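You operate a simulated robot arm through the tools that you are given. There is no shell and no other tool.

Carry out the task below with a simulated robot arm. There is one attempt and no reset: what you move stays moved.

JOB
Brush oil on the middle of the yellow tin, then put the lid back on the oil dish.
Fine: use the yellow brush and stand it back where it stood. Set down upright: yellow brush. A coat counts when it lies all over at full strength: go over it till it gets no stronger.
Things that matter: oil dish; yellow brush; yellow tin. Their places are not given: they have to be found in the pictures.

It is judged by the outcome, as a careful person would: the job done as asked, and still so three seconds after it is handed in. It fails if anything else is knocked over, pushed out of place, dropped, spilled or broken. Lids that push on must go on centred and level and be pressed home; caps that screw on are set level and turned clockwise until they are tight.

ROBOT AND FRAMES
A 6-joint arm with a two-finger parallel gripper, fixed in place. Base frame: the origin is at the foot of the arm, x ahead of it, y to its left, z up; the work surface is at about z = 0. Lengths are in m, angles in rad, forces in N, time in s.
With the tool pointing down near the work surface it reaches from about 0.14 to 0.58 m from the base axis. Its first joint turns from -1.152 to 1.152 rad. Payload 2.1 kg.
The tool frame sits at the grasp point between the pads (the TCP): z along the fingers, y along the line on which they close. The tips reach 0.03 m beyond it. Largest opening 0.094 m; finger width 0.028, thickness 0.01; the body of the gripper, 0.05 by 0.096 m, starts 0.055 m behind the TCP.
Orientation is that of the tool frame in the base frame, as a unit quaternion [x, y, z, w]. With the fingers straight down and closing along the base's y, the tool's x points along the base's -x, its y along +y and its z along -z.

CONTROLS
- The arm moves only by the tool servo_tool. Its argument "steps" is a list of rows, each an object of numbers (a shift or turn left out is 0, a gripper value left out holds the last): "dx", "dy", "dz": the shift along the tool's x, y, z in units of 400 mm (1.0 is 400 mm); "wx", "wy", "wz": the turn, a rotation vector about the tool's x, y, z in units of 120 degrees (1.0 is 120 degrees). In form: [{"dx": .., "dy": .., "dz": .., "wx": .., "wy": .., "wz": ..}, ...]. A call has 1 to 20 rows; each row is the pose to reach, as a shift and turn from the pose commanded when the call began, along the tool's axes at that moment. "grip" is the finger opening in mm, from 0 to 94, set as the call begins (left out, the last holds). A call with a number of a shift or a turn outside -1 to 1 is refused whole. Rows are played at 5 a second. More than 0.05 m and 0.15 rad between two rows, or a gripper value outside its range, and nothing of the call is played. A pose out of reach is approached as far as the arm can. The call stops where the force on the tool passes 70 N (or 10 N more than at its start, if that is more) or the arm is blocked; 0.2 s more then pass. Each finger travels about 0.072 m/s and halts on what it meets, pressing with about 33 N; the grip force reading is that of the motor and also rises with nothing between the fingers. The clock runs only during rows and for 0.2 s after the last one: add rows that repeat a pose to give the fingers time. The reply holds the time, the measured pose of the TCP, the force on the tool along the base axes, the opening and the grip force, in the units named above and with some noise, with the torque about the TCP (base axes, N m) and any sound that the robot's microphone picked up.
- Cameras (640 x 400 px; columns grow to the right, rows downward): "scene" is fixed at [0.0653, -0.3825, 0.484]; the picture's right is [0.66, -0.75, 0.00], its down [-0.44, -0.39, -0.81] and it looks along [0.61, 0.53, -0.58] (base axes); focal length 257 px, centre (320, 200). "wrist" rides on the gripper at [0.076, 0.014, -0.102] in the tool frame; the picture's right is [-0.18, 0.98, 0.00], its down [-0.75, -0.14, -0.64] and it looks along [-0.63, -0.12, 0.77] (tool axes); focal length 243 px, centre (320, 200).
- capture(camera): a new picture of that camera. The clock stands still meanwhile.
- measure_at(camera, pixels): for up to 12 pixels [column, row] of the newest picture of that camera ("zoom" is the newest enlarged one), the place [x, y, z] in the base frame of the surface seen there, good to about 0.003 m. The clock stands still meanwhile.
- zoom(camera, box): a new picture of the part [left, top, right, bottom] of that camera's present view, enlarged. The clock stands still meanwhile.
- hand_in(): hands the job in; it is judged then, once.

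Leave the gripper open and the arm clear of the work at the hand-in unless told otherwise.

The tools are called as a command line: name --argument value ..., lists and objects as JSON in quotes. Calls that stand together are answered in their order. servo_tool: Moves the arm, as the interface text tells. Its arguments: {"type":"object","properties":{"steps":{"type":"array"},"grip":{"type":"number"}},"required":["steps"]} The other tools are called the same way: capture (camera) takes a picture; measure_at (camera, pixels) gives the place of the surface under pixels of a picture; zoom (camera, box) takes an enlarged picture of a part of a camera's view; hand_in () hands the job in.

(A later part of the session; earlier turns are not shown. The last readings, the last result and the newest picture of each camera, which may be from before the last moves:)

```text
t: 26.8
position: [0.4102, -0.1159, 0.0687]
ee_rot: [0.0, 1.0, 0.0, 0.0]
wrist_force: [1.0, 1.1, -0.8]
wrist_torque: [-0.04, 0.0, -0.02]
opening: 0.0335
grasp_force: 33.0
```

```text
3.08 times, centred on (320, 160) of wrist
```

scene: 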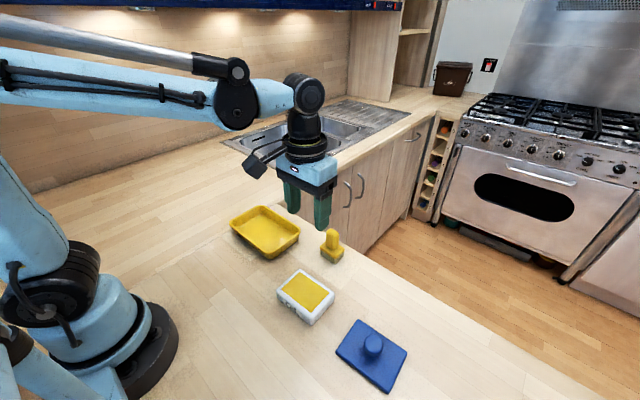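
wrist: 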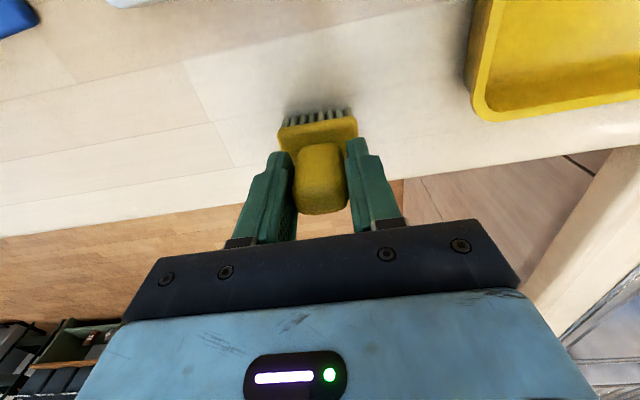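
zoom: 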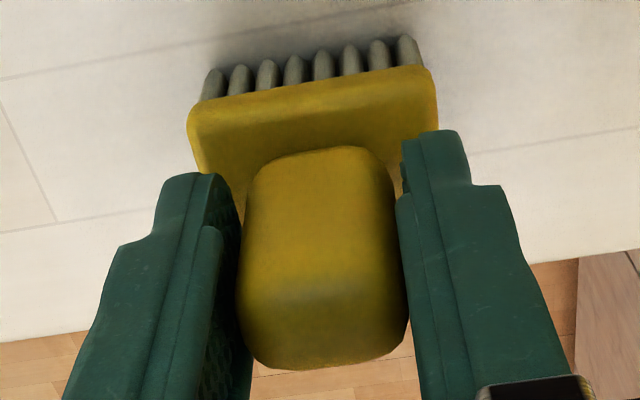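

The grip is firm with the pads flat on the handle. I'll lift straight up 80 mm, then carry the brush over the oil dish.

servo_tool --steps '[{"dz": -0.03}, {"dz": -0.07}, {"dz": -0.12}, {"dz": -0.17}, {"dz": -0.2}, {"dz": -0.2, "dx": 0.05, "dy": -0.015}, {"dz": -0.2, "dx": 0.12, "dy": -0.035}, {"dz": -0.2, "dx": 0.19, "dy": -0.055}, {"dz": -0.2, "dx": 0.26, "dy": -0.075}, {"dz": -0.2, "dx": 0.3, "dy": -0.085}, {"dz": -0.2, "dx": 0.32, "dy": -0.09}, {"dz": -0.2, "dx": 0.32, "dy": -0.09}]' --grip 0

capture --camera "wrist"

zoom --camera "scene" --box '[250, 220, 370, 340]'

```text
t: 29.4
position: [0.2813, -0.1537, 0.1503]
ee_rot: [0.001, 1.0, 0.0, 0.0]
wrist_force: [0.5, -0.3, -0.6]
wrist_torque: [0.02, -0.01, 0.04]
opening: 0.0331
grasp_force: 32.7
```

```text
taken
```

wrist: 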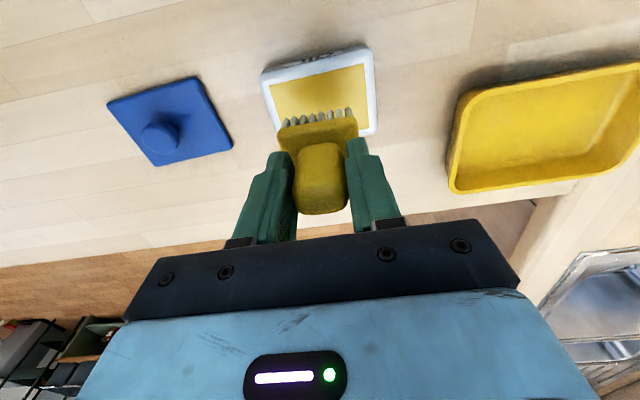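

```text
3.33 times, centred on (310, 280) of scene
```

zoom: 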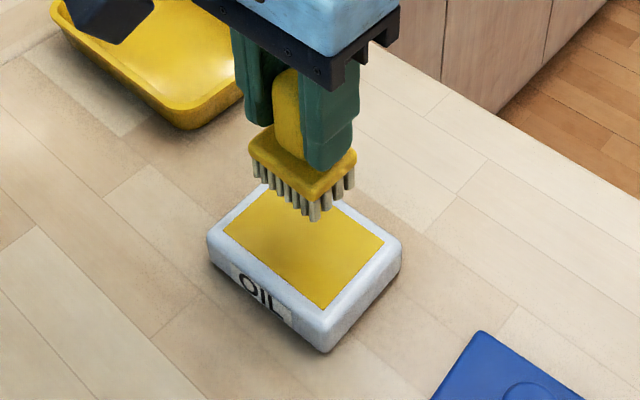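

The bristles are above the oil, about 5 cm up. I'll lower to just above the oil surface.

servo_tool --steps '[{"dz": 0.04}, {"dz": 0.08}, {"dz": 0.105}, {"dz": 0.116}, {"dz": 0.116}]' --grip 0

zoom --camera "scene" --box '[250, 220, 370, 340]'

capture --camera "wrist"

```text
t: 30.6
position: [0.2815, -0.1532, 0.1043]
ee_rot: [0.001, 1.0, 0.0, -0.001]
wrist_force: [0.0, 0.0, -0.2]
wrist_torque: [0.0, -0.01, 0.0]
opening: 0.0331
grasp_force: 32.9
```

```text
3.33 times, centred on (310, 280) of scene
```

zoom: 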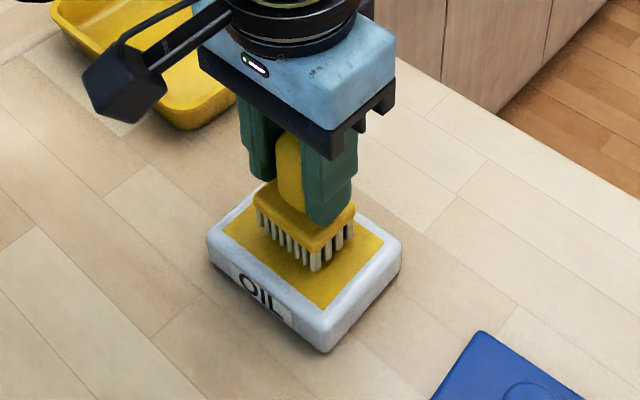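

```text
taken
```

wrist: 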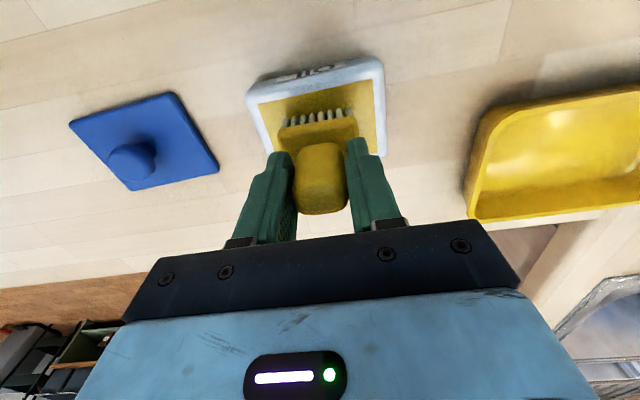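

The bristles are centred over the oil and just above it. I'll lower in 1 mm steps and watch the force.

servo_tool --steps '[{"dz": 0.0025}, {"dz": 0.005}, {"dz": 0.0075}, {"dz": 0.01}, {"dz": 0.01}]' --grip 0

zoom --camera "scene" --box '[270, 240, 350, 320]'

```text
t: 31.8
position: [0.2818, -0.152, 0.0999]
ee_rot: [0.0, 1.0, 0.0, 0.0]
wrist_force: [0.2, -0.1, 0.3]
wrist_torque: [0.04, -0.04, 0.01]
opening: 0.0334
grasp_force: 33.1
```

```text
5.00 times, centred on (310, 280) of scene
```

zoom: 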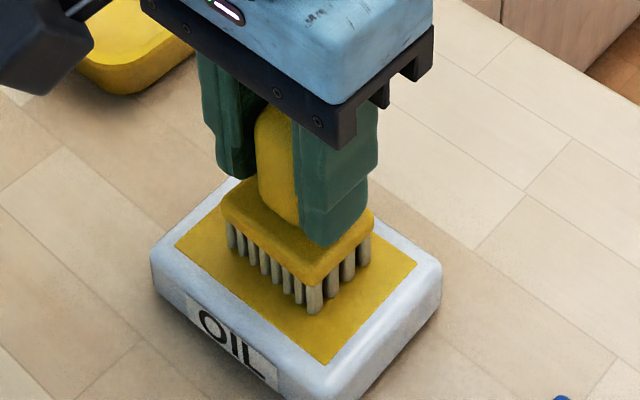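

No force yet with the bristles at about the oil surface. I'll continue down in small steps.

servo_tool --steps '[{"dz": 0.0025}, {"dz": 0.0025}]' --grip 0

servo_tool --steps '[{"dz": 0.0025}, {"dz": 0.0025}]' --grip 0

zoom --camera "scene" --box '[270, 240, 350, 320]'

```text
t: 32.4
position: [0.281, -0.1532, 0.0987]
ee_rot: [0.0, 1.0, 0.0, 0.0]
wrist_force: [0.7, 1.8, 12.0]
wrist_torque: [0.02, 0.0, 0.03]
opening: 0.0331
grasp_force: 32.4
```

```text
t: 33.0
position: [0.2818, -0.1551, 0.0982]
ee_rot: [0.0, 1.0, 0.0, 0.001]
wrist_force: [0.4, 1.6, 27.4]
wrist_torque: [0.05, -0.27, 0.05]
opening: 0.0333
grasp_force: 33.0
```

```text
5.00 times, centred on (310, 280) of scene
```

zoom: 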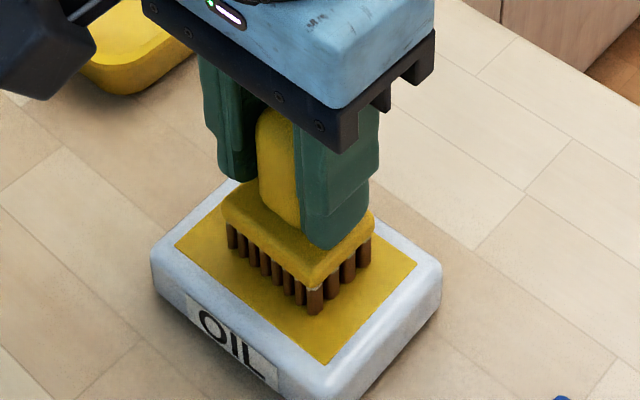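

The bristles have turned brown, so they're loaded with oil. Contact is about 27 N. I'll lift clear and carry the brush over the middle of the tin, about (0.35,0.059).

servo_tool --steps '[{"dz": -0.02}, {"dz": -0.05}, {"dz": -0.09}, {"dz": -0.13}, {"dz": -0.155}, {"dz": -0.155, "dx": -0.015, "dy": 0.05}, {"dz": -0.155, "dx": -0.039, "dy": 0.12}, {"dz": -0.155, "dx": -0.062, "dy": 0.19}, {"dz": -0.155, "dx": -0.085, "dy": 0.26}, {"dz": -0.155, "dx": -0.107, "dy": 0.33}, {"dz": -0.155, "dx": -0.13, "dy": 0.4}, {"dz": -0.155, "dx": -0.153, "dy": 0.47}, {"dz": -0.155, "dx": -0.168, "dy": 0.515}, {"dz": -0.155, "dx": -0.1725, "dy": 0.53}, {"dz": -0.155, "dx": -0.1725, "dy": 0.53}]' --grip 0

capture --camera "wrist"

zoom --camera "scene" --box '[200, 160, 340, 300]'

```text
t: 36.2
position: [0.35, 0.0576, 0.1586]
ee_rot: [0.0, 1.0, 0.0, 0.0]
wrist_force: [0.4, -0.8, -0.6]
wrist_torque: [0.0, 0.02, -0.01]
opening: 0.0331
grasp_force: 33.3
```

```text
taken
```

wrist: 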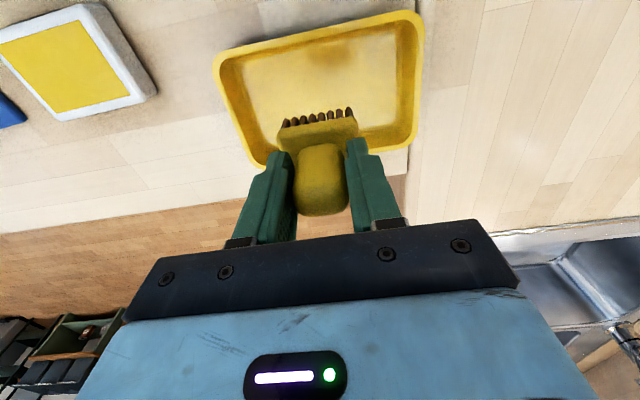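

```text
2.86 times, centred on (270, 230) of scene
```

zoom: 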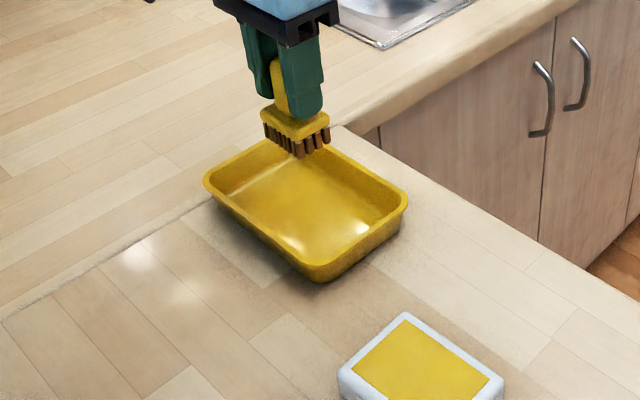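

I'll measure the tin's floor and rim to get its middle.

measure_at --camera "zoom" --pixels '[[205, 180], [230, 188], [245, 195], [318, 278], [318, 250], [310, 235], [406, 195], [380, 205], [360, 225], [300, 200], [270, 205], [330, 190]]'

measure_at --camera "wrist" --pixels '[[213, 60], [422, 15], [412, 140], [265, 165], [225, 70], [240, 75], [260, 130], [400, 40], [390, 60], [380, 120], [320, 60], [320, 90]]'

```text
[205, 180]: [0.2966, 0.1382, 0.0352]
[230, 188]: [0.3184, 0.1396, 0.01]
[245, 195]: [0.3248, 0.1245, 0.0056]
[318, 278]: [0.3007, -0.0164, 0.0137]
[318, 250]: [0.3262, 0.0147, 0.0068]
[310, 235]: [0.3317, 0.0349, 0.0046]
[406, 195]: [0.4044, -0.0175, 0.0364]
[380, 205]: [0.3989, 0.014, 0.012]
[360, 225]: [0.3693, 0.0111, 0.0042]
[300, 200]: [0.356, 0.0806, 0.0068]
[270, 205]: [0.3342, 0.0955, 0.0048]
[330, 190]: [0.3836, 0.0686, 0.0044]
```

```text
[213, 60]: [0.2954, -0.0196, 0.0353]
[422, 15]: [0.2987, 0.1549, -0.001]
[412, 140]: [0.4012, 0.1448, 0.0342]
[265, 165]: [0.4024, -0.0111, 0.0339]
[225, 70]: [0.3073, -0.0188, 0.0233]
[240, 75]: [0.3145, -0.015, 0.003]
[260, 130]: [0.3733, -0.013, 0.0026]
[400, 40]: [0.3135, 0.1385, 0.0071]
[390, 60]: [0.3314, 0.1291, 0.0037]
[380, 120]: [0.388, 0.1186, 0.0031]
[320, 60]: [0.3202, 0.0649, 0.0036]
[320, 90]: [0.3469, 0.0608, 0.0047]
```

Tin centre is about (0.350,0.061), its floor is at z≈0.0045 and its rim at 0.035. I'll shift 3 mm in +y and lower the brush to just above the floor.

servo_tool --steps '[{"dy": 0.0075, "dz": 0.05}, {"dy": 0.0075, "dz": 0.1}, {"dy": 0.0075, "dz": 0.15}, {"dy": 0.0075, "dz": 0.185}, {"dy": 0.0075, "dz": 0.2}, {"dy": 0.0075, "dz": 0.2}]' --grip 0

zoom --camera "scene" --box '[210, 180, 330, 280]'

capture --camera "wrist"

```text
t: 37.6
position: [0.3506, 0.0605, 0.0803]
ee_rot: [0.0, 1.0, 0.0, 0.0]
wrist_force: [0.2, 0.2, -0.4]
wrist_torque: [0.02, 0.04, -0.03]
opening: 0.033
grasp_force: 33.1
```

```text
4.00 times, centred on (270, 230) of scene
```

zoom: 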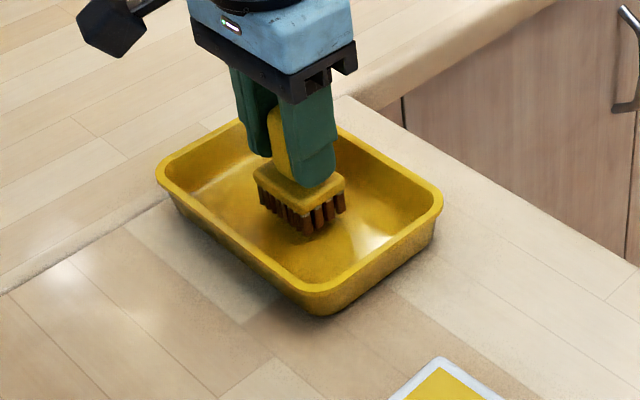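

```text
taken
```

wrist: 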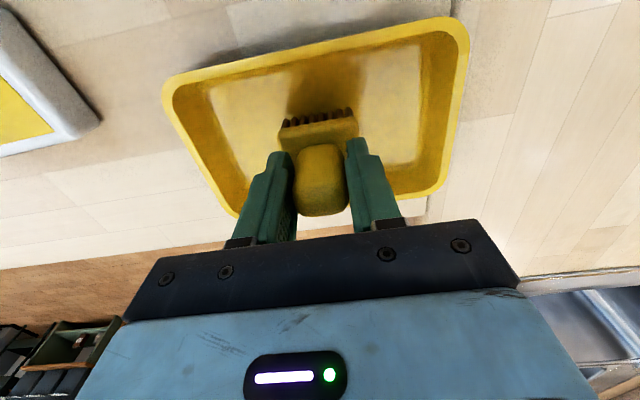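

The brush is inside the tin, just above the floor. I'll lower in 1–2 mm steps until there's light contact.

servo_tool --steps '[{"dz": 0.005}, {"dz": 0.0085}, {"dz": 0.0085}]' --grip 0

servo_tool --steps '[{"dz": 0.0025}, {"dz": 0.0025}]' --grip 0

servo_tool --steps '[{"dz": 0.0025}, {"dz": 0.0025}]' --grip 0

```text
t: 38.4
position: [0.3508, 0.06, 0.0769]
ee_rot: [0.0, 1.0, 0.0, 0.0]
wrist_force: [0.0, 0.0, -0.5]
wrist_torque: [-0.02, 0.01, 0.03]
opening: 0.0335
grasp_force: 33.1
```

```text
t: 39.0
position: [0.3492, 0.0618, 0.076]
ee_rot: [0.0, 1.0, 0.0, 0.0]
wrist_force: [-1.1, 0.4, -0.3]
wrist_torque: [-0.05, 0.01, 0.01]
opening: 0.0332
grasp_force: 32.2
```

```text
t: 39.6
position: [0.3504, 0.0628, 0.0746]
ee_rot: [0.0, 1.0, 0.0, 0.0]
wrist_force: [-0.3, 0.1, -0.5]
wrist_torque: [0.0, 0.02, 0.03]
opening: 0.0332
grasp_force: 33.0
```

Still free at z≈0.0746. I'll go further down.

servo_tool --steps '[{"dz": 0.0025}, {"dz": 0.0025}]' --grip 0

servo_tool --steps '[{"dz": 0.0025}, {"dz": 0.0025}]' --grip 0

zoom --camera "scene" --box '[210, 180, 330, 280]'

```text
t: 40.2
position: [0.3502, 0.0609, 0.074]
ee_rot: [0.0, 1.0, 0.0, 0.0]
wrist_force: [0.2, 0.7, -0.2]
wrist_torque: [0.02, 0.02, 0.0]
opening: 0.0333
grasp_force: 32.7
```

```text
t: 40.8
position: [0.3502, 0.0619, 0.073]
ee_rot: [0.0, 1.0, 0.0, -0.001]
wrist_force: [-2.2, 0.6, 17.5]
wrist_torque: [-0.02, -0.13, -0.02]
opening: 0.0331
grasp_force: 33.4
```

```text
4.00 times, centred on (270, 230) of scene
```

zoom: 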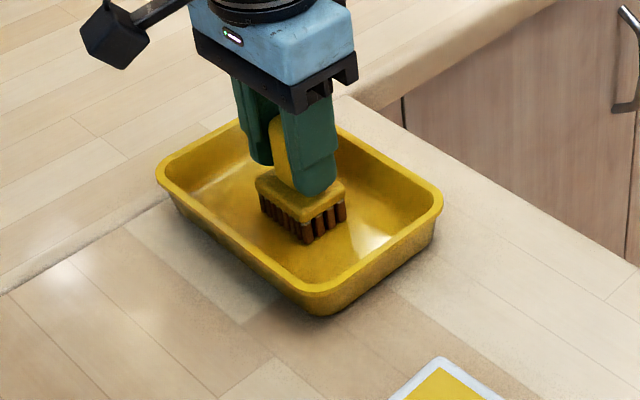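

There's light contact (17 N) on the tin floor. I'll ease up about 0.6 mm so as not to drag the tin, then make a short ±15 mm stroke in y and check that the tin stays put.

servo_tool --steps '[{"dz": -0.0015}, {"dz": -0.0015, "dy": 0.0125}, {"dz": -0.0015, "dy": 0.025}, {"dz": -0.0015, "dy": 0.0375}, {"dz": -0.0015, "dy": 0.025}, {"dz": -0.0015, "dy": 0.0125}, {"dz": -0.0015, "dy": 0}, {"dz": -0.0015, "dy": -0.0125}, {"dz": -0.0015, "dy": -0.025}, {"dz": -0.0015, "dy": -0.0375}, {"dz": -0.0015, "dy": -0.0375}]' --grip 0

zoom --camera "scene" --box '[210, 180, 330, 280]'

capture --camera "wrist"

```text
t: 43.2
position: [0.3506, 0.0465, 0.0719]
ee_rot: [0.0, 1.0, 0.001, 0.0]
wrist_force: [-1.2, 0.8, 0.6]
wrist_torque: [0.04, 0.0, 0.0]
opening: 0.0331
grasp_force: 33.5
```

```text
4.00 times, centred on (270, 230) of scene
```

zoom: 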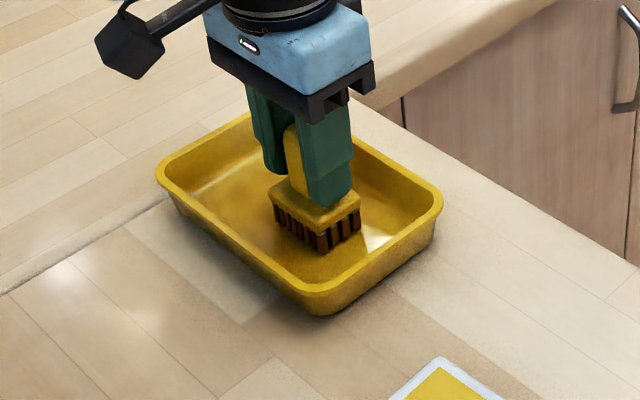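

```text
taken
```

wrist: 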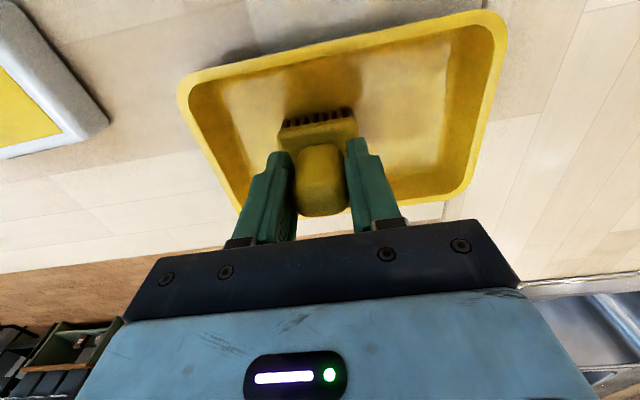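

The tin hasn't moved, but the force is nearly zero. I'll lower 0.4 mm for light contact and stroke back and forth in y.

servo_tool --steps '[{"dz": 0.001}, {"dz": 0.001, "dy": 0.0125}, {"dz": 0.001, "dy": 0.025}, {"dz": 0.001, "dy": 0.0375}, {"dz": 0.001, "dy": 0.05}, {"dz": 0.001, "dy": 0.0625}, {"dz": 0.001, "dy": 0.075}, {"dz": 0.001, "dy": 0.0875}, {"dz": 0.001, "dy": 0.1}]' --grip 0

zoom --camera "scene" --box '[210, 180, 330, 280]'

capture --camera "wrist"

```text
t: 45.2
position: [0.3501, 0.0872, 0.0727]
ee_rot: [0.0, 1.0, -0.001, -0.001]
wrist_force: [0.5, 0.3, -0.6]
wrist_torque: [-0.03, -0.02, -0.03]
opening: 0.0331
grasp_force: 32.9
```

```text
4.00 times, centred on (270, 230) of scene
```

zoom: 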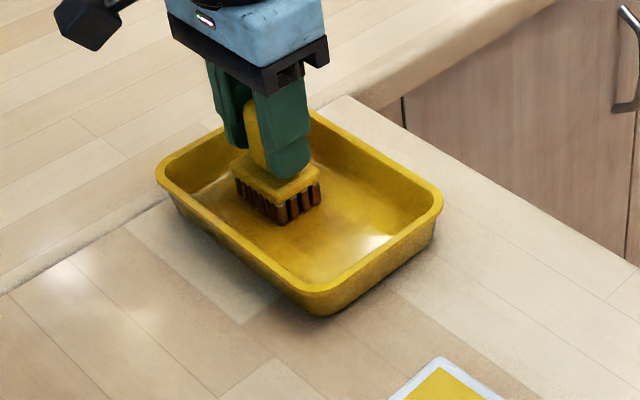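

```text
taken
```

wrist: 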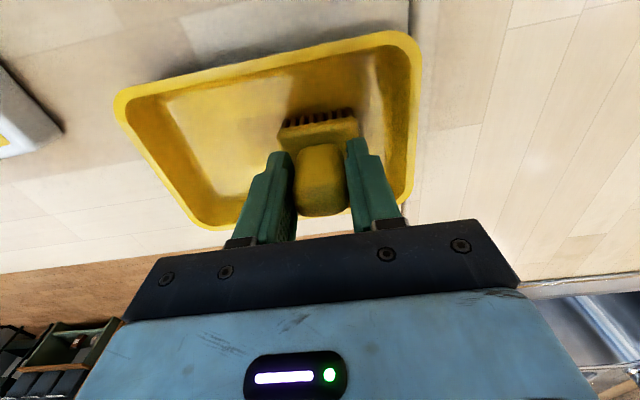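

There's still no contact force and no clear coat. I'll lower 0.5 mm more and stroke back toward -y.

servo_tool --steps '[{"dz": 0.001}, {"dz": 0.0015}]' --grip 0

servo_tool --steps '[{"dz": 0.001}, {"dz": 0.001}]' --grip 0

```text
t: 45.8
position: [0.3509, 0.087, 0.073]
ee_rot: [0.0, 1.0, -0.001, 0.0]
wrist_force: [-1.7, -0.3, 8.5]
wrist_torque: [-0.01, -0.07, -0.02]
opening: 0.033
grasp_force: 33.4
```

```text
t: 46.4
position: [0.3502, 0.0863, 0.0724]
ee_rot: [0.001, 1.0, 0.0, 0.0]
wrist_force: [0.0, 1.3, 17.0]
wrist_torque: [0.05, -0.17, 0.01]
opening: 0.0329
grasp_force: 33.4
```

Now at 17 N. I'll ease up 0.2 mm and stroke slowly in -y by 20 mm, then check the force and the tin.

servo_tool --steps '[{"dz": -0.0005}, {"dz": -0.0005, "dy": -0.0125}, {"dz": -0.0005, "dy": -0.025}, {"dz": -0.0005, "dy": -0.0375}, {"dz": -0.0005, "dy": -0.05}]' --grip 0

zoom --camera "scene" --box '[210, 180, 330, 280]'

zoom --camera "wrist" --box '[120, 20, 480, 240]'

```text
t: 47.6
position: [0.3521, 0.0669, 0.072]
ee_rot: [0.0, 1.0, 0.0, 0.0]
wrist_force: [-0.5, 4.7, 13.7]
wrist_torque: [0.05, -0.21, 0.1]
opening: 0.0329
grasp_force: 32.8
```

```text
4.00 times, centred on (270, 230) of scene
```

zoom: 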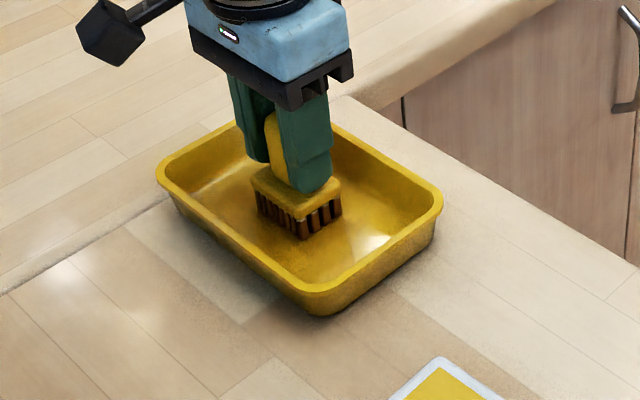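

```text
1.78 times, centred on (300, 130) of wrist
```

zoom: 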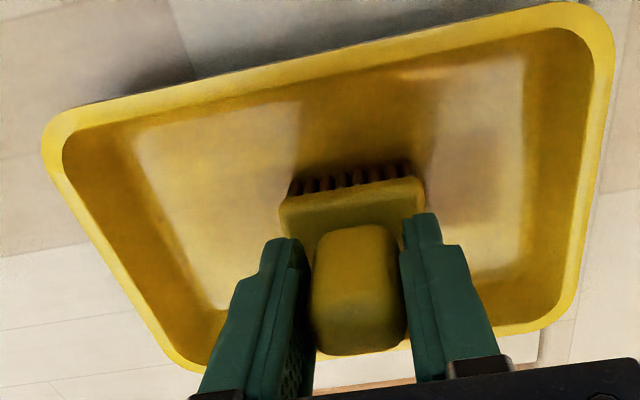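

The drag is about 5 N at 14 N normal force, the tin stays still, and a brownish oil film is appearing. I'll continue long strokes in y at the same height.

servo_tool --steps '[{"dy": -0.0225}, {"dy": -0.045}, {"dy": -0.0675}, {"dy": -0.09}, {"dy": -0.0675}, {"dy": -0.045}, {"dy": -0.0225}, {"dy": 0}, {"dy": 0.025}, {"dy": 0.05}, {"dy": 0.07}, {"dy": 0.05}, {"dy": 0.025}, {"dy": 0}, {"dy": -0.0225}, {"dy": -0.045}, {"dy": -0.0675}, {"dy": -0.09}, {"dy": -0.0675}, {"dy": -0.045}]' --grip 0

zoom --camera "scene" --box '[210, 180, 330, 280]'

capture --camera "wrist"

```text
t: 51.8
position: [0.3496, 0.0461, 0.0704]
ee_rot: [0.002, 1.0, -0.001, 0.0]
wrist_force: [0.1, -8.7, 21.8]
wrist_torque: [-0.19, -0.21, -0.07]
opening: 0.0333
grasp_force: 32.8
```

```text
4.00 times, centred on (270, 230) of scene
```

zoom: 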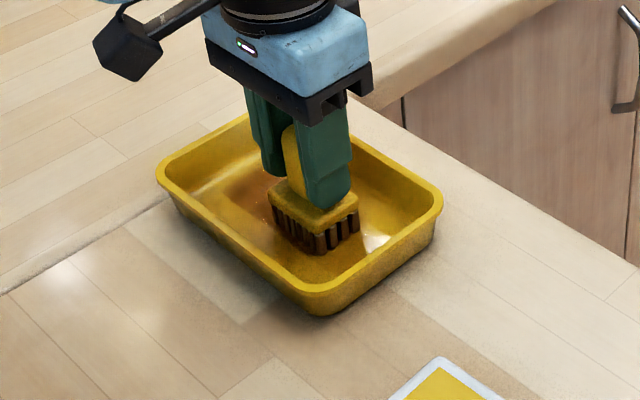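

```text
taken
```

wrist: 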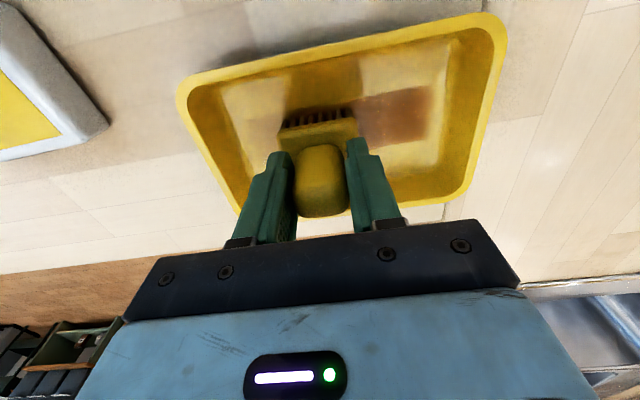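

A brown strip is clearly visible and the tin hasn't moved. I'll shift 15 mm toward +x and stroke that strip too, easing up slightly.

servo_tool --steps '[{"dx": -0.0125, "dz": -0.0005}, {"dx": -0.025, "dz": -0.0005}, {"dx": -0.0375, "dy": -0.02, "dz": -0.0005}, {"dx": -0.0375, "dy": -0.044, "dz": -0.0005}, {"dx": -0.0375, "dy": -0.02, "dz": -0.0005}, {"dx": -0.0375, "dy": 0.005, "dz": -0.0005}, {"dx": -0.0375, "dy": 0.03, "dz": -0.0005}, {"dx": -0.0375, "dy": 0.055, "dz": -0.0005}, {"dx": -0.0375, "dy": 0.08, "dz": -0.0005}, {"dx": -0.0375, "dy": 0.105, "dz": -0.0005}, {"dx": -0.0375, "dy": 0.12, "dz": -0.0005}, {"dx": -0.0375, "dy": 0.105, "dz": -0.0005}, {"dx": -0.0375, "dy": 0.08, "dz": -0.0005}, {"dx": -0.0375, "dy": 0.055, "dz": -0.0005}, {"dx": -0.0375, "dy": 0.03, "dz": -0.0005}, {"dx": -0.0375, "dy": 0.005, "dz": -0.0005}, {"dx": -0.0375, "dy": -0.02, "dz": -0.0005}, {"dx": -0.0375, "dy": -0.044, "dz": -0.0005}, {"dx": -0.0375, "dy": -0.02, "dz": -0.0005}, {"dx": -0.0375, "dy": 0.005, "dz": -0.0005}]' --grip 0

zoom --camera "scene" --box '[210, 180, 330, 280]'

capture --camera "wrist"

```text
t: 56.0
position: [0.3667, 0.0504, 0.0726]
ee_rot: [0.0, 1.0, 0.0, 0.0]
wrist_force: [0.5, -0.1, -0.6]
wrist_torque: [-0.02, -0.01, -0.01]
opening: 0.0333
grasp_force: 33.0
```

```text
4.00 times, centred on (270, 230) of scene
```

zoom: 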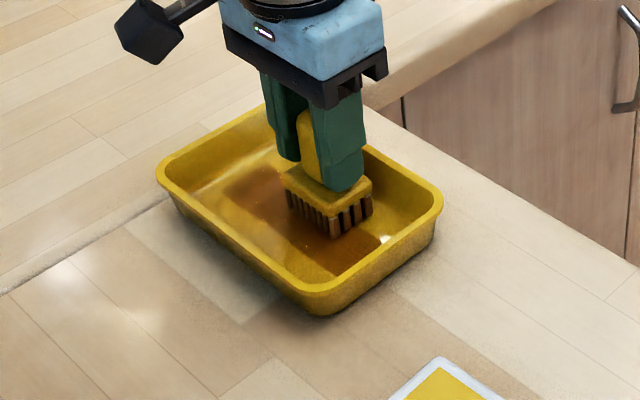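

```text
taken
```

wrist: 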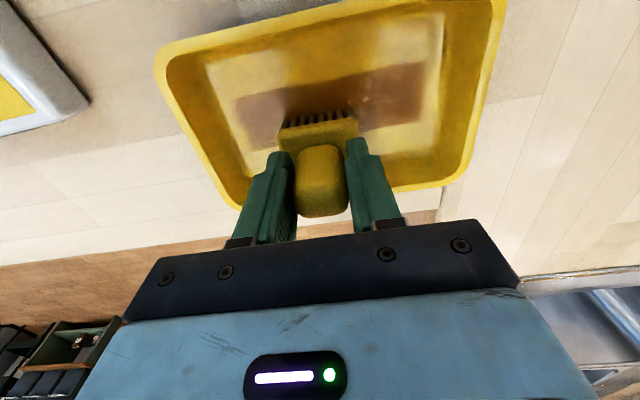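

A clear brown patch is visible, but contact is lost here. I'll lower slightly and check the force.

servo_tool --steps '[{"dz": 0.001}, {"dz": 0.001}]' --grip 0

zoom --camera "wrist" --box '[150, 0, 510, 220]'

```text
t: 56.6
position: [0.3641, 0.0514, 0.0714]
ee_rot: [0.001, 1.0, 0.0, 0.0]
wrist_force: [-0.5, -0.3, -0.5]
wrist_torque: [0.0, 0.01, 0.01]
opening: 0.0331
grasp_force: 32.9
```

```text
1.78 times, centred on (330, 110) of wrist
```

zoom: 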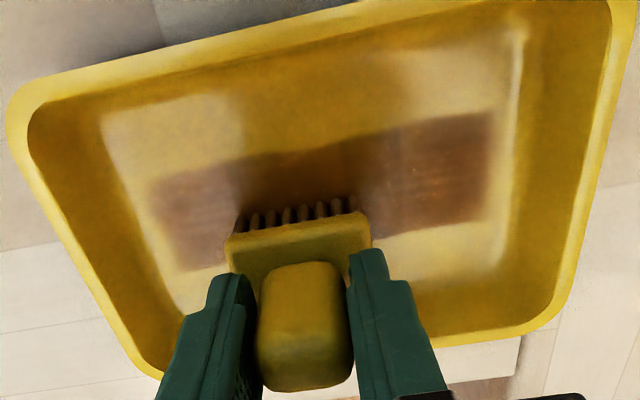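

The coat strip covers x≈0.335–0.365 along y, but the +x strip wasn't in contact. I'll lower until I feel about 10 N.

servo_tool --steps '[{"dz": 0.001}, {"dz": 0.001}]' --grip 0

servo_tool --steps '[{"dz": 0.001}, {"dz": 0.001}]' --grip 0

```text
t: 57.2
position: [0.3658, 0.05, 0.0718]
ee_rot: [-0.001, 1.0, 0.0, 0.0]
wrist_force: [0.2, 0.1, -0.9]
wrist_torque: [0.0, 0.0, -0.02]
opening: 0.0331
grasp_force: 33.2
```

```text
t: 57.8
position: [0.3665, 0.0505, 0.0716]
ee_rot: [0.0, 1.0, 0.0, 0.0]
wrist_force: [-0.1, 0.6, 1.3]
wrist_torque: [-0.02, -0.02, -0.01]
opening: 0.0333
grasp_force: 33.4
```

servo_tool --steps '[{"dz": 0.0012}, {"dz": 0.0012}]' --grip 0

```text
t: 58.4
position: [0.3648, 0.0511, 0.0714]
ee_rot: [0.0, 1.0, 0.002, 0.0]
wrist_force: [-2.0, 3.1, 20.4]
wrist_torque: [0.04, -0.17, 0.03]
opening: 0.0334
grasp_force: 32.8
```

Contact is 20 N. I'll stroke the x≈0.365 strip along y.

servo_tool --steps '[{"dy": -0.02}, {"dy": -0.045}, {"dy": -0.02}, {"dy": 0.0}, {"dy": 0.025}, {"dy": 0.05}, {"dy": 0.075}, {"dy": 0.1}, {"dy": 0.115}, {"dy": 0.1}, {"dy": 0.075}, {"dy": 0.05}, {"dy": 0.025}, {"dy": 0.0}, {"dy": -0.02}, {"dy": -0.045}, {"dy": -0.02}, {"dy": 0.0}, {"dy": 0.025}, {"dy": 0.05}]' --grip 0

zoom --camera "scene" --box '[210, 180, 330, 280]'

zoom --camera "wrist" --box '[120, 0, 480, 220]'

```text
t: 62.6
position: [0.3662, 0.0695, 0.0717]
ee_rot: [0.0, 1.0, 0.0, 0.001]
wrist_force: [0.0, -2.7, 8.2]
wrist_torque: [-0.09, -0.15, -0.06]
opening: 0.0331
grasp_force: 33.1
```

```text
4.00 times, centred on (270, 230) of scene
```

zoom: 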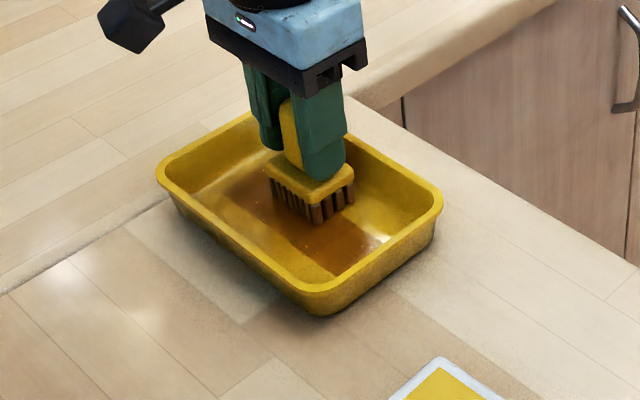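

```text
1.78 times, centred on (300, 110) of wrist
```

zoom: 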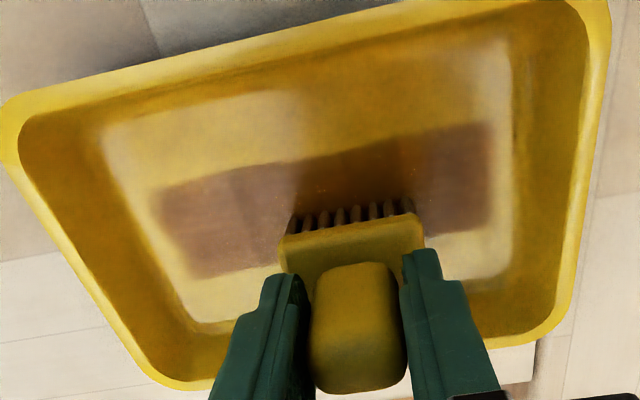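

I'll lift the brush out and look at the coat as a whole.

servo_tool --steps '[{"dz": -0.03}, {"dz": -0.08}, {"dz": -0.14}, {"dz": -0.2}, {"dz": -0.24}, {"dz": -0.24}]' --grip 0

zoom --camera "scene" --box '[210, 160, 330, 280]'

capture --camera "wrist"

```text
t: 64.0
position: [0.3664, 0.071, 0.1671]
ee_rot: [0.001, 1.0, 0.0, 0.0]
wrist_force: [-1.4, 0.1, -1.2]
wrist_torque: [-0.01, -0.03, -0.03]
opening: 0.0334
grasp_force: 32.7
```

```text
3.33 times, centred on (270, 220) of scene
```

zoom: 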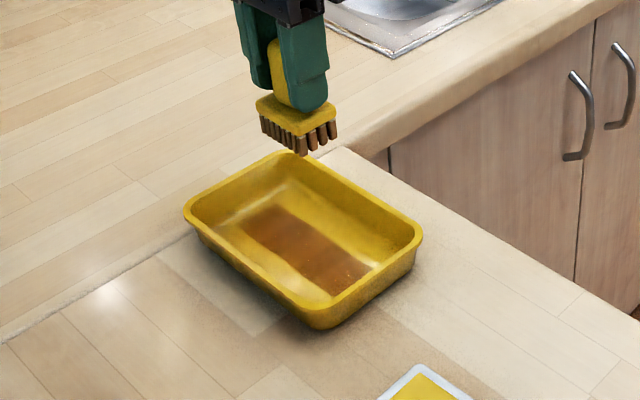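

```text
taken
```

wrist: 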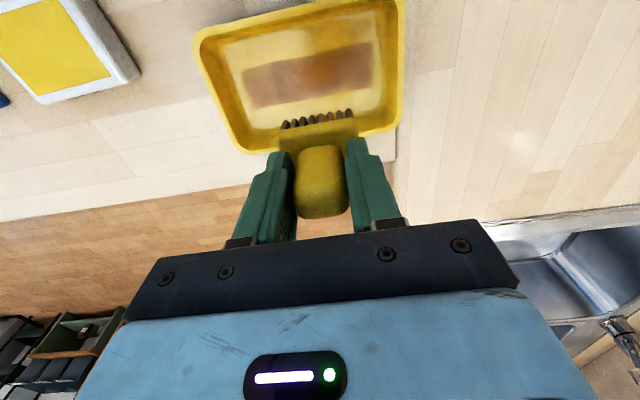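

zoom --camera "scene" --box '[236, 195, 306, 255]'

zoom --camera "wrist" --box '[190, 0, 410, 155]'

measure_at --camera "wrist" --pixels '[[245, 72], [255, 107], [370, 45], [371, 88], [310, 72]]'

```text
6.67 times, centred on (271, 225) of scene
```

zoom: 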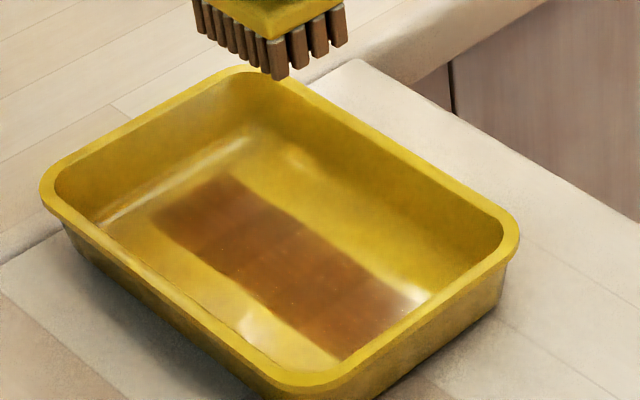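

```text
2.58 times, centred on (300, 78) of wrist
```

zoom: 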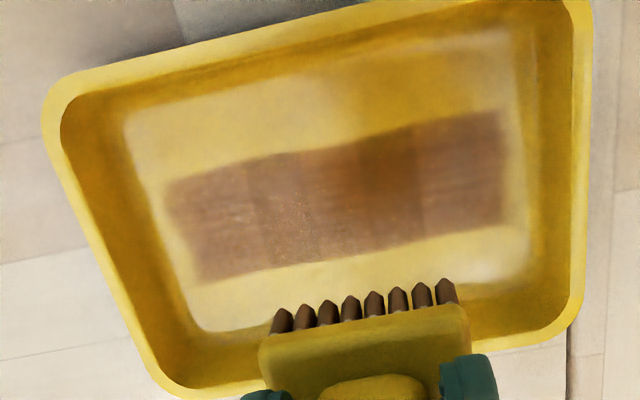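

```text
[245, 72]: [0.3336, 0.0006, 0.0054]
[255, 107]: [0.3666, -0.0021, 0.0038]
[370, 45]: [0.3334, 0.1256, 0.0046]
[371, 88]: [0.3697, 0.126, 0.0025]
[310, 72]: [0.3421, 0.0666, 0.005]
```

The coat covers a band x≈0.333–0.369, y≈0–0.126, with some uneven strength. The torque suggests contact on the brush's far edge, so I'll check the brush for tilt.

zoom --camera "scene" --box '[245, 155, 315, 215]'

zoom --camera "wrist" --box '[260, 80, 380, 220]'

```text
6.67 times, centred on (280, 185) of scene
```

zoom: 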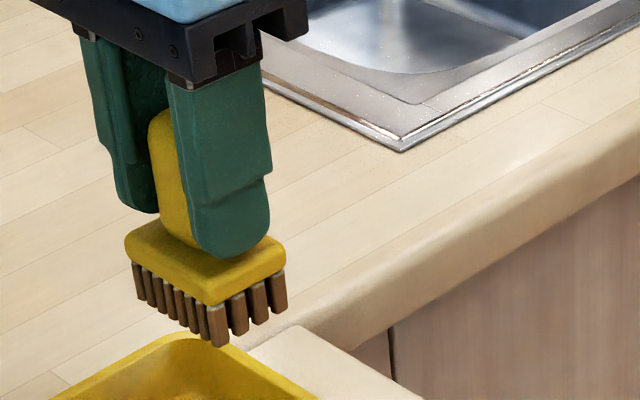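

```text
2.86 times, centred on (320, 150) of wrist
```

zoom: 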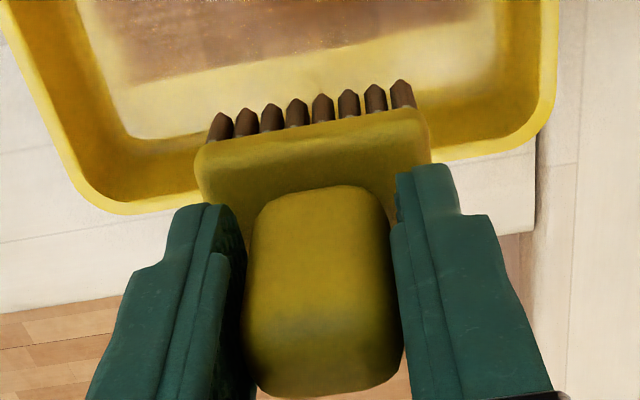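

The brush looks essentially upright. I'll measure the coat's extent from the scene camera as well.

zoom --camera "scene" --box '[236, 195, 306, 255]'

measure_at --camera "zoom" --pixels '[[230, 176], [408, 292], [340, 358], [152, 215], [235, 270], [310, 225], [190, 195], [375, 325]]'

```text
6.67 times, centred on (271, 225) of scene
```

zoom: 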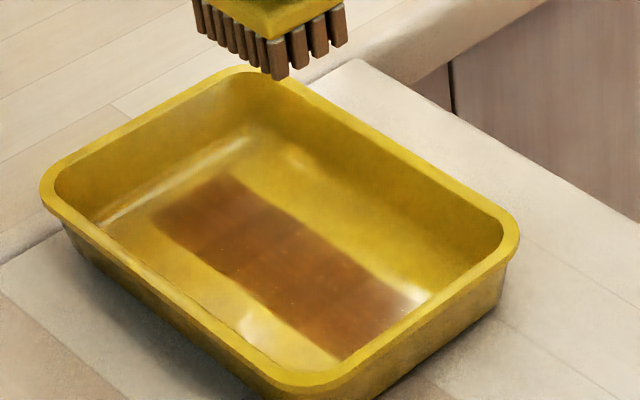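

```text
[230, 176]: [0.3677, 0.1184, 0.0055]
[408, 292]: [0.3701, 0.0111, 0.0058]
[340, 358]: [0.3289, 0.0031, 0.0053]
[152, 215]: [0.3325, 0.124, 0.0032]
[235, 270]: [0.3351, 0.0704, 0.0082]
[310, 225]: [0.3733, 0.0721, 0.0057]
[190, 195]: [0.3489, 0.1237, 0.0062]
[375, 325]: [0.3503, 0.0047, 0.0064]
```

The coat band is x≈0.331–0.370, y≈0.004–0.122. It needs more strength and width, and the brush is likely partly used up, so I'll go back to the dish and re-dip.

servo_tool --steps '[{"dx": 0.015, "dy": -0.04}, {"dx": 0.045, "dy": -0.12}, {"dx": 0.075, "dy": -0.2}, {"dx": 0.105, "dy": -0.28}, {"dx": 0.135, "dy": -0.36}, {"dx": 0.165, "dy": -0.44}, {"dx": 0.195, "dy": -0.52}, {"dx": 0.21, "dy": -0.559}, {"dx": 0.21, "dy": -0.559}, {"dx": 0.21, "dy": -0.559, "dz": 0.06}, {"dx": 0.21, "dy": -0.559, "dz": 0.12}, {"dx": 0.21, "dy": -0.559, "dz": 0.15}, {"dx": 0.21, "dy": -0.559, "dz": 0.162}, {"dx": 0.21, "dy": -0.559, "dz": 0.162}]' --grip 0

zoom --camera "scene" --box '[270, 240, 350, 320]'

zoom --camera "scene" --box '[210, 180, 330, 280]'

```text
t: 67.0
position: [0.2808, -0.1542, 0.1004]
ee_rot: [0.0, 1.0, -0.001, 0.0]
wrist_force: [0.0, -0.8, -1.4]
wrist_torque: [-0.02, -0.02, -0.01]
opening: 0.0332
grasp_force: 32.7
```

```text
5.00 times, centred on (310, 280) of scene
```

zoom: 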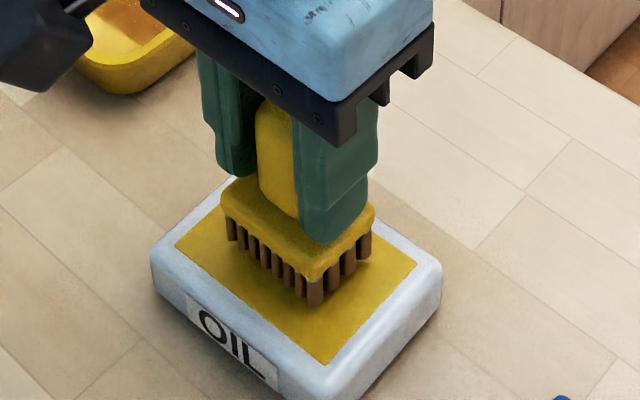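

```text
4.00 times, centred on (270, 230) of scene
```

zoom: 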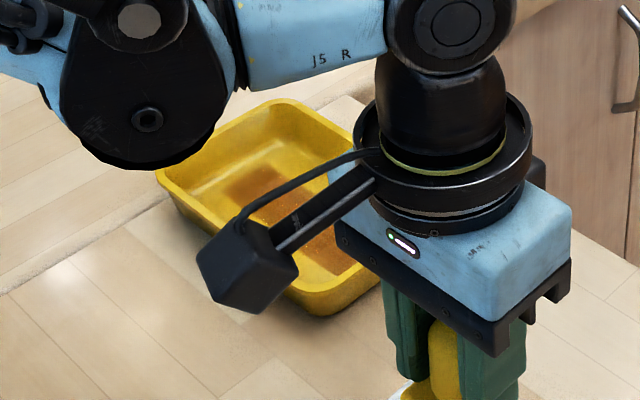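

The bristles look paler than right after dipping, so a re-dip makes sense. I'll lower slowly into the oil.

servo_tool --steps '[{"dz": 0.0025}, {"dz": 0.005}, {"dz": 0.005}]' --grip 0

servo_tool --steps '[{"dz": 0.002}, {"dz": 0.002}]' --grip 0

servo_tool --steps '[{"dz": 0.0015}, {"dz": 0.0015}]' --grip 0

```text
t: 67.8
position: [0.282, -0.1534, 0.0987]
ee_rot: [0.001, 1.0, 0.0, -0.001]
wrist_force: [-0.8, 0.5, -0.5]
wrist_torque: [-0.01, 0.0, 0.01]
opening: 0.0331
grasp_force: 32.7
```

```text
t: 68.4
position: [0.2807, -0.1535, 0.0993]
ee_rot: [0.0, 1.0, 0.0, 0.0]
wrist_force: [0.5, 0.0, -0.7]
wrist_torque: [-0.02, -0.01, 0.01]
opening: 0.0333
grasp_force: 33.0
```

```text
t: 69.0
position: [0.2819, -0.1527, 0.0984]
ee_rot: [-0.001, 1.0, -0.001, 0.0]
wrist_force: [-0.1, 0.0, -0.1]
wrist_torque: [0.0, 0.05, 0.03]
opening: 0.0331
grasp_force: 33.3
```

servo_tool --steps '[{"dz": 0.0015}, {"dz": 0.0015}]' --grip 0

servo_tool --steps '[{"dz": 0.0015}, {"dz": 0.0015}]' --grip 0

zoom --camera "scene" --box '[270, 240, 350, 320]'

```text
t: 69.6
position: [0.282, -0.1542, 0.0988]
ee_rot: [-0.001, 1.0, 0.0, 0.0]
wrist_force: [-1.0, 0.2, 0.5]
wrist_torque: [-0.01, -0.04, 0.0]
opening: 0.0332
grasp_force: 33.1
```

```text
t: 70.2
position: [0.2823, -0.1544, 0.097]
ee_rot: [0.001, 1.0, 0.0, -0.001]
wrist_force: [-0.4, 0.2, 0.1]
wrist_torque: [0.02, -0.04, 0.03]
opening: 0.0332
grasp_force: 32.7
```

```text
5.00 times, centred on (310, 280) of scene
```

zoom: 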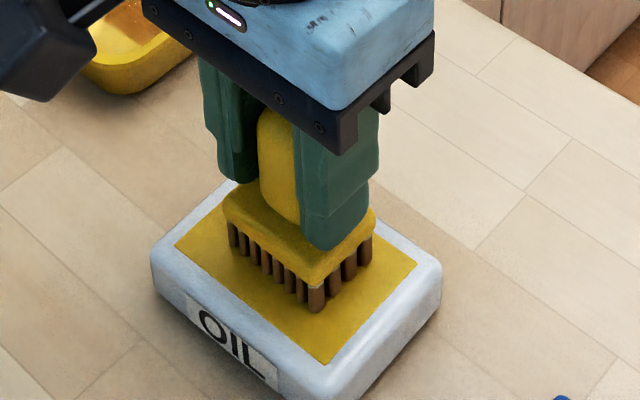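

servo_tool --steps '[{"dz": 0.0015}, {"dz": 0.0015}]' --grip 0

servo_tool --steps '[{"dz": 0.0015}, {"dz": 0.0015}]' --grip 0

zoom --camera "scene" --box '[270, 240, 350, 320]'

```text
t: 70.8
position: [0.2823, -0.154, 0.0961]
ee_rot: [0.0, 1.0, 0.0, 0.001]
wrist_force: [0.0, -0.3, 25.8]
wrist_torque: [-0.04, -0.29, 0.01]
opening: 0.0334
grasp_force: 33.2
```

```text
t: 71.4
position: [0.2825, -0.1543, 0.0955]
ee_rot: [0.0, 1.0, 0.0, 0.0]
wrist_force: [1.0, -3.2, 27.7]
wrist_torque: [0.0, -0.32, -0.01]
opening: 0.0331
grasp_force: 33.3
```

```text
5.00 times, centred on (310, 280) of scene
```

zoom: 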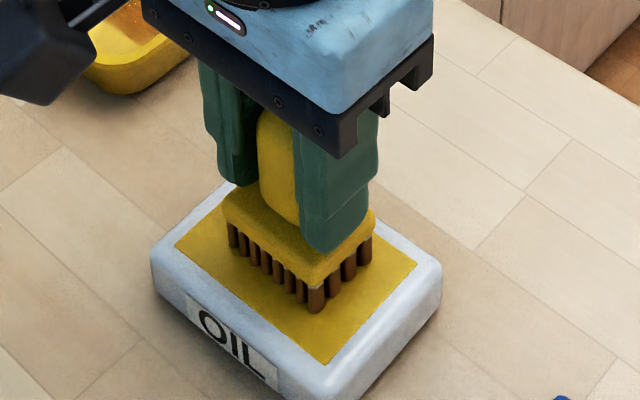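

Loaded again (bristles darkened). I'll lift and return to the tin at x≈0.366, hovering just above the floor.

servo_tool --steps '[{"dz": -0.02}, {"dz": -0.06}, {"dz": -0.11}, {"dz": -0.16}, {"dz": -0.16, "dx": -0.02, "dy": 0.05}, {"dz": -0.16, "dx": -0.05, "dy": 0.13}, {"dz": -0.16, "dx": -0.083, "dy": 0.21}, {"dz": -0.16, "dx": -0.114, "dy": 0.29}, {"dz": -0.16, "dx": -0.146, "dy": 0.37}, {"dz": -0.16, "dx": -0.177, "dy": 0.45}, {"dz": -0.16, "dx": -0.205, "dy": 0.52}, {"dz": -0.16, "dx": -0.211, "dy": 0.536}, {"dz": -0.16, "dx": -0.211, "dy": 0.536}, {"dz": -0.08, "dx": -0.211, "dy": 0.536}, {"dz": 0.0, "dx": -0.211, "dy": 0.536}, {"dz": 0.04, "dx": -0.211, "dy": 0.536}, {"dz": 0.056, "dx": -0.211, "dy": 0.536}, {"dz": 0.056, "dx": -0.211, "dy": 0.536}]' --grip 0

zoom --camera "scene" --box '[210, 180, 330, 280]'

```text
t: 75.2
position: [0.3668, 0.0613, 0.0731]
ee_rot: [0.0, 1.0, 0.001, 0.0]
wrist_force: [0.4, -1.4, -0.2]
wrist_torque: [0.01, 0.02, 0.0]
opening: 0.0333
grasp_force: 33.3
```

```text
4.00 times, centred on (270, 230) of scene
```

zoom: 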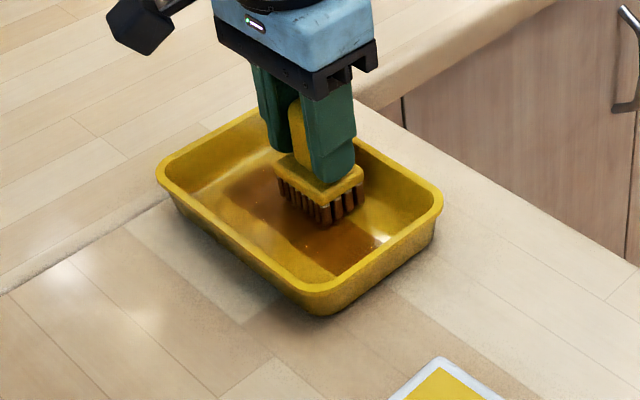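

Hovering just above the floor at x≈0.367. I'll lower in small steps until contact.

servo_tool --steps '[{"dz": 0.0025}, {"dz": 0.005}, {"dz": 0.005}]' --grip 0

servo_tool --steps '[{"dz": 0.0012}, {"dz": 0.002}]' --grip 0

servo_tool --steps '[{"dz": 0.001}, {"dz": 0.001}]' --grip 0

```text
t: 76.0
position: [0.3662, 0.061, 0.0716]
ee_rot: [0.0, 1.0, 0.0, 0.001]
wrist_force: [0.5, -0.9, -0.1]
wrist_torque: [-0.03, 0.02, 0.0]
opening: 0.0332
grasp_force: 33.0
```

```text
t: 76.6
position: [0.3655, 0.0614, 0.0694]
ee_rot: [0.0, 1.0, 0.0, 0.0]
wrist_force: [-0.1, 0.1, -0.6]
wrist_torque: [-0.02, 0.03, 0.01]
opening: 0.0332
grasp_force: 32.5
```

```text
t: 77.2
position: [0.3664, 0.0608, 0.0704]
ee_rot: [0.0, 1.0, 0.0, 0.0]
wrist_force: [-1.3, -0.3, 0.6]
wrist_torque: [0.01, -0.05, -0.05]
opening: 0.0332
grasp_force: 32.9
```

servo_tool --steps '[{"dz": 0.001}, {"dz": 0.001}]' --grip 0

servo_tool --steps '[{"dz": 0.0008}, {"dz": 0.0008}]' --grip 0

```text
t: 77.8
position: [0.3672, 0.0609, 0.0702]
ee_rot: [0.0, 1.0, 0.0, 0.0]
wrist_force: [0.4, 0.3, -0.3]
wrist_torque: [-0.01, 0.0, -0.01]
opening: 0.0333
grasp_force: 33.3
```

```text
t: 78.4
position: [0.3662, 0.062, 0.07]
ee_rot: [0.0, 1.0, 0.0, 0.001]
wrist_force: [1.2, -1.5, 9.7]
wrist_torque: [-0.05, -0.24, -0.02]
opening: 0.0333
grasp_force: 33.3
```

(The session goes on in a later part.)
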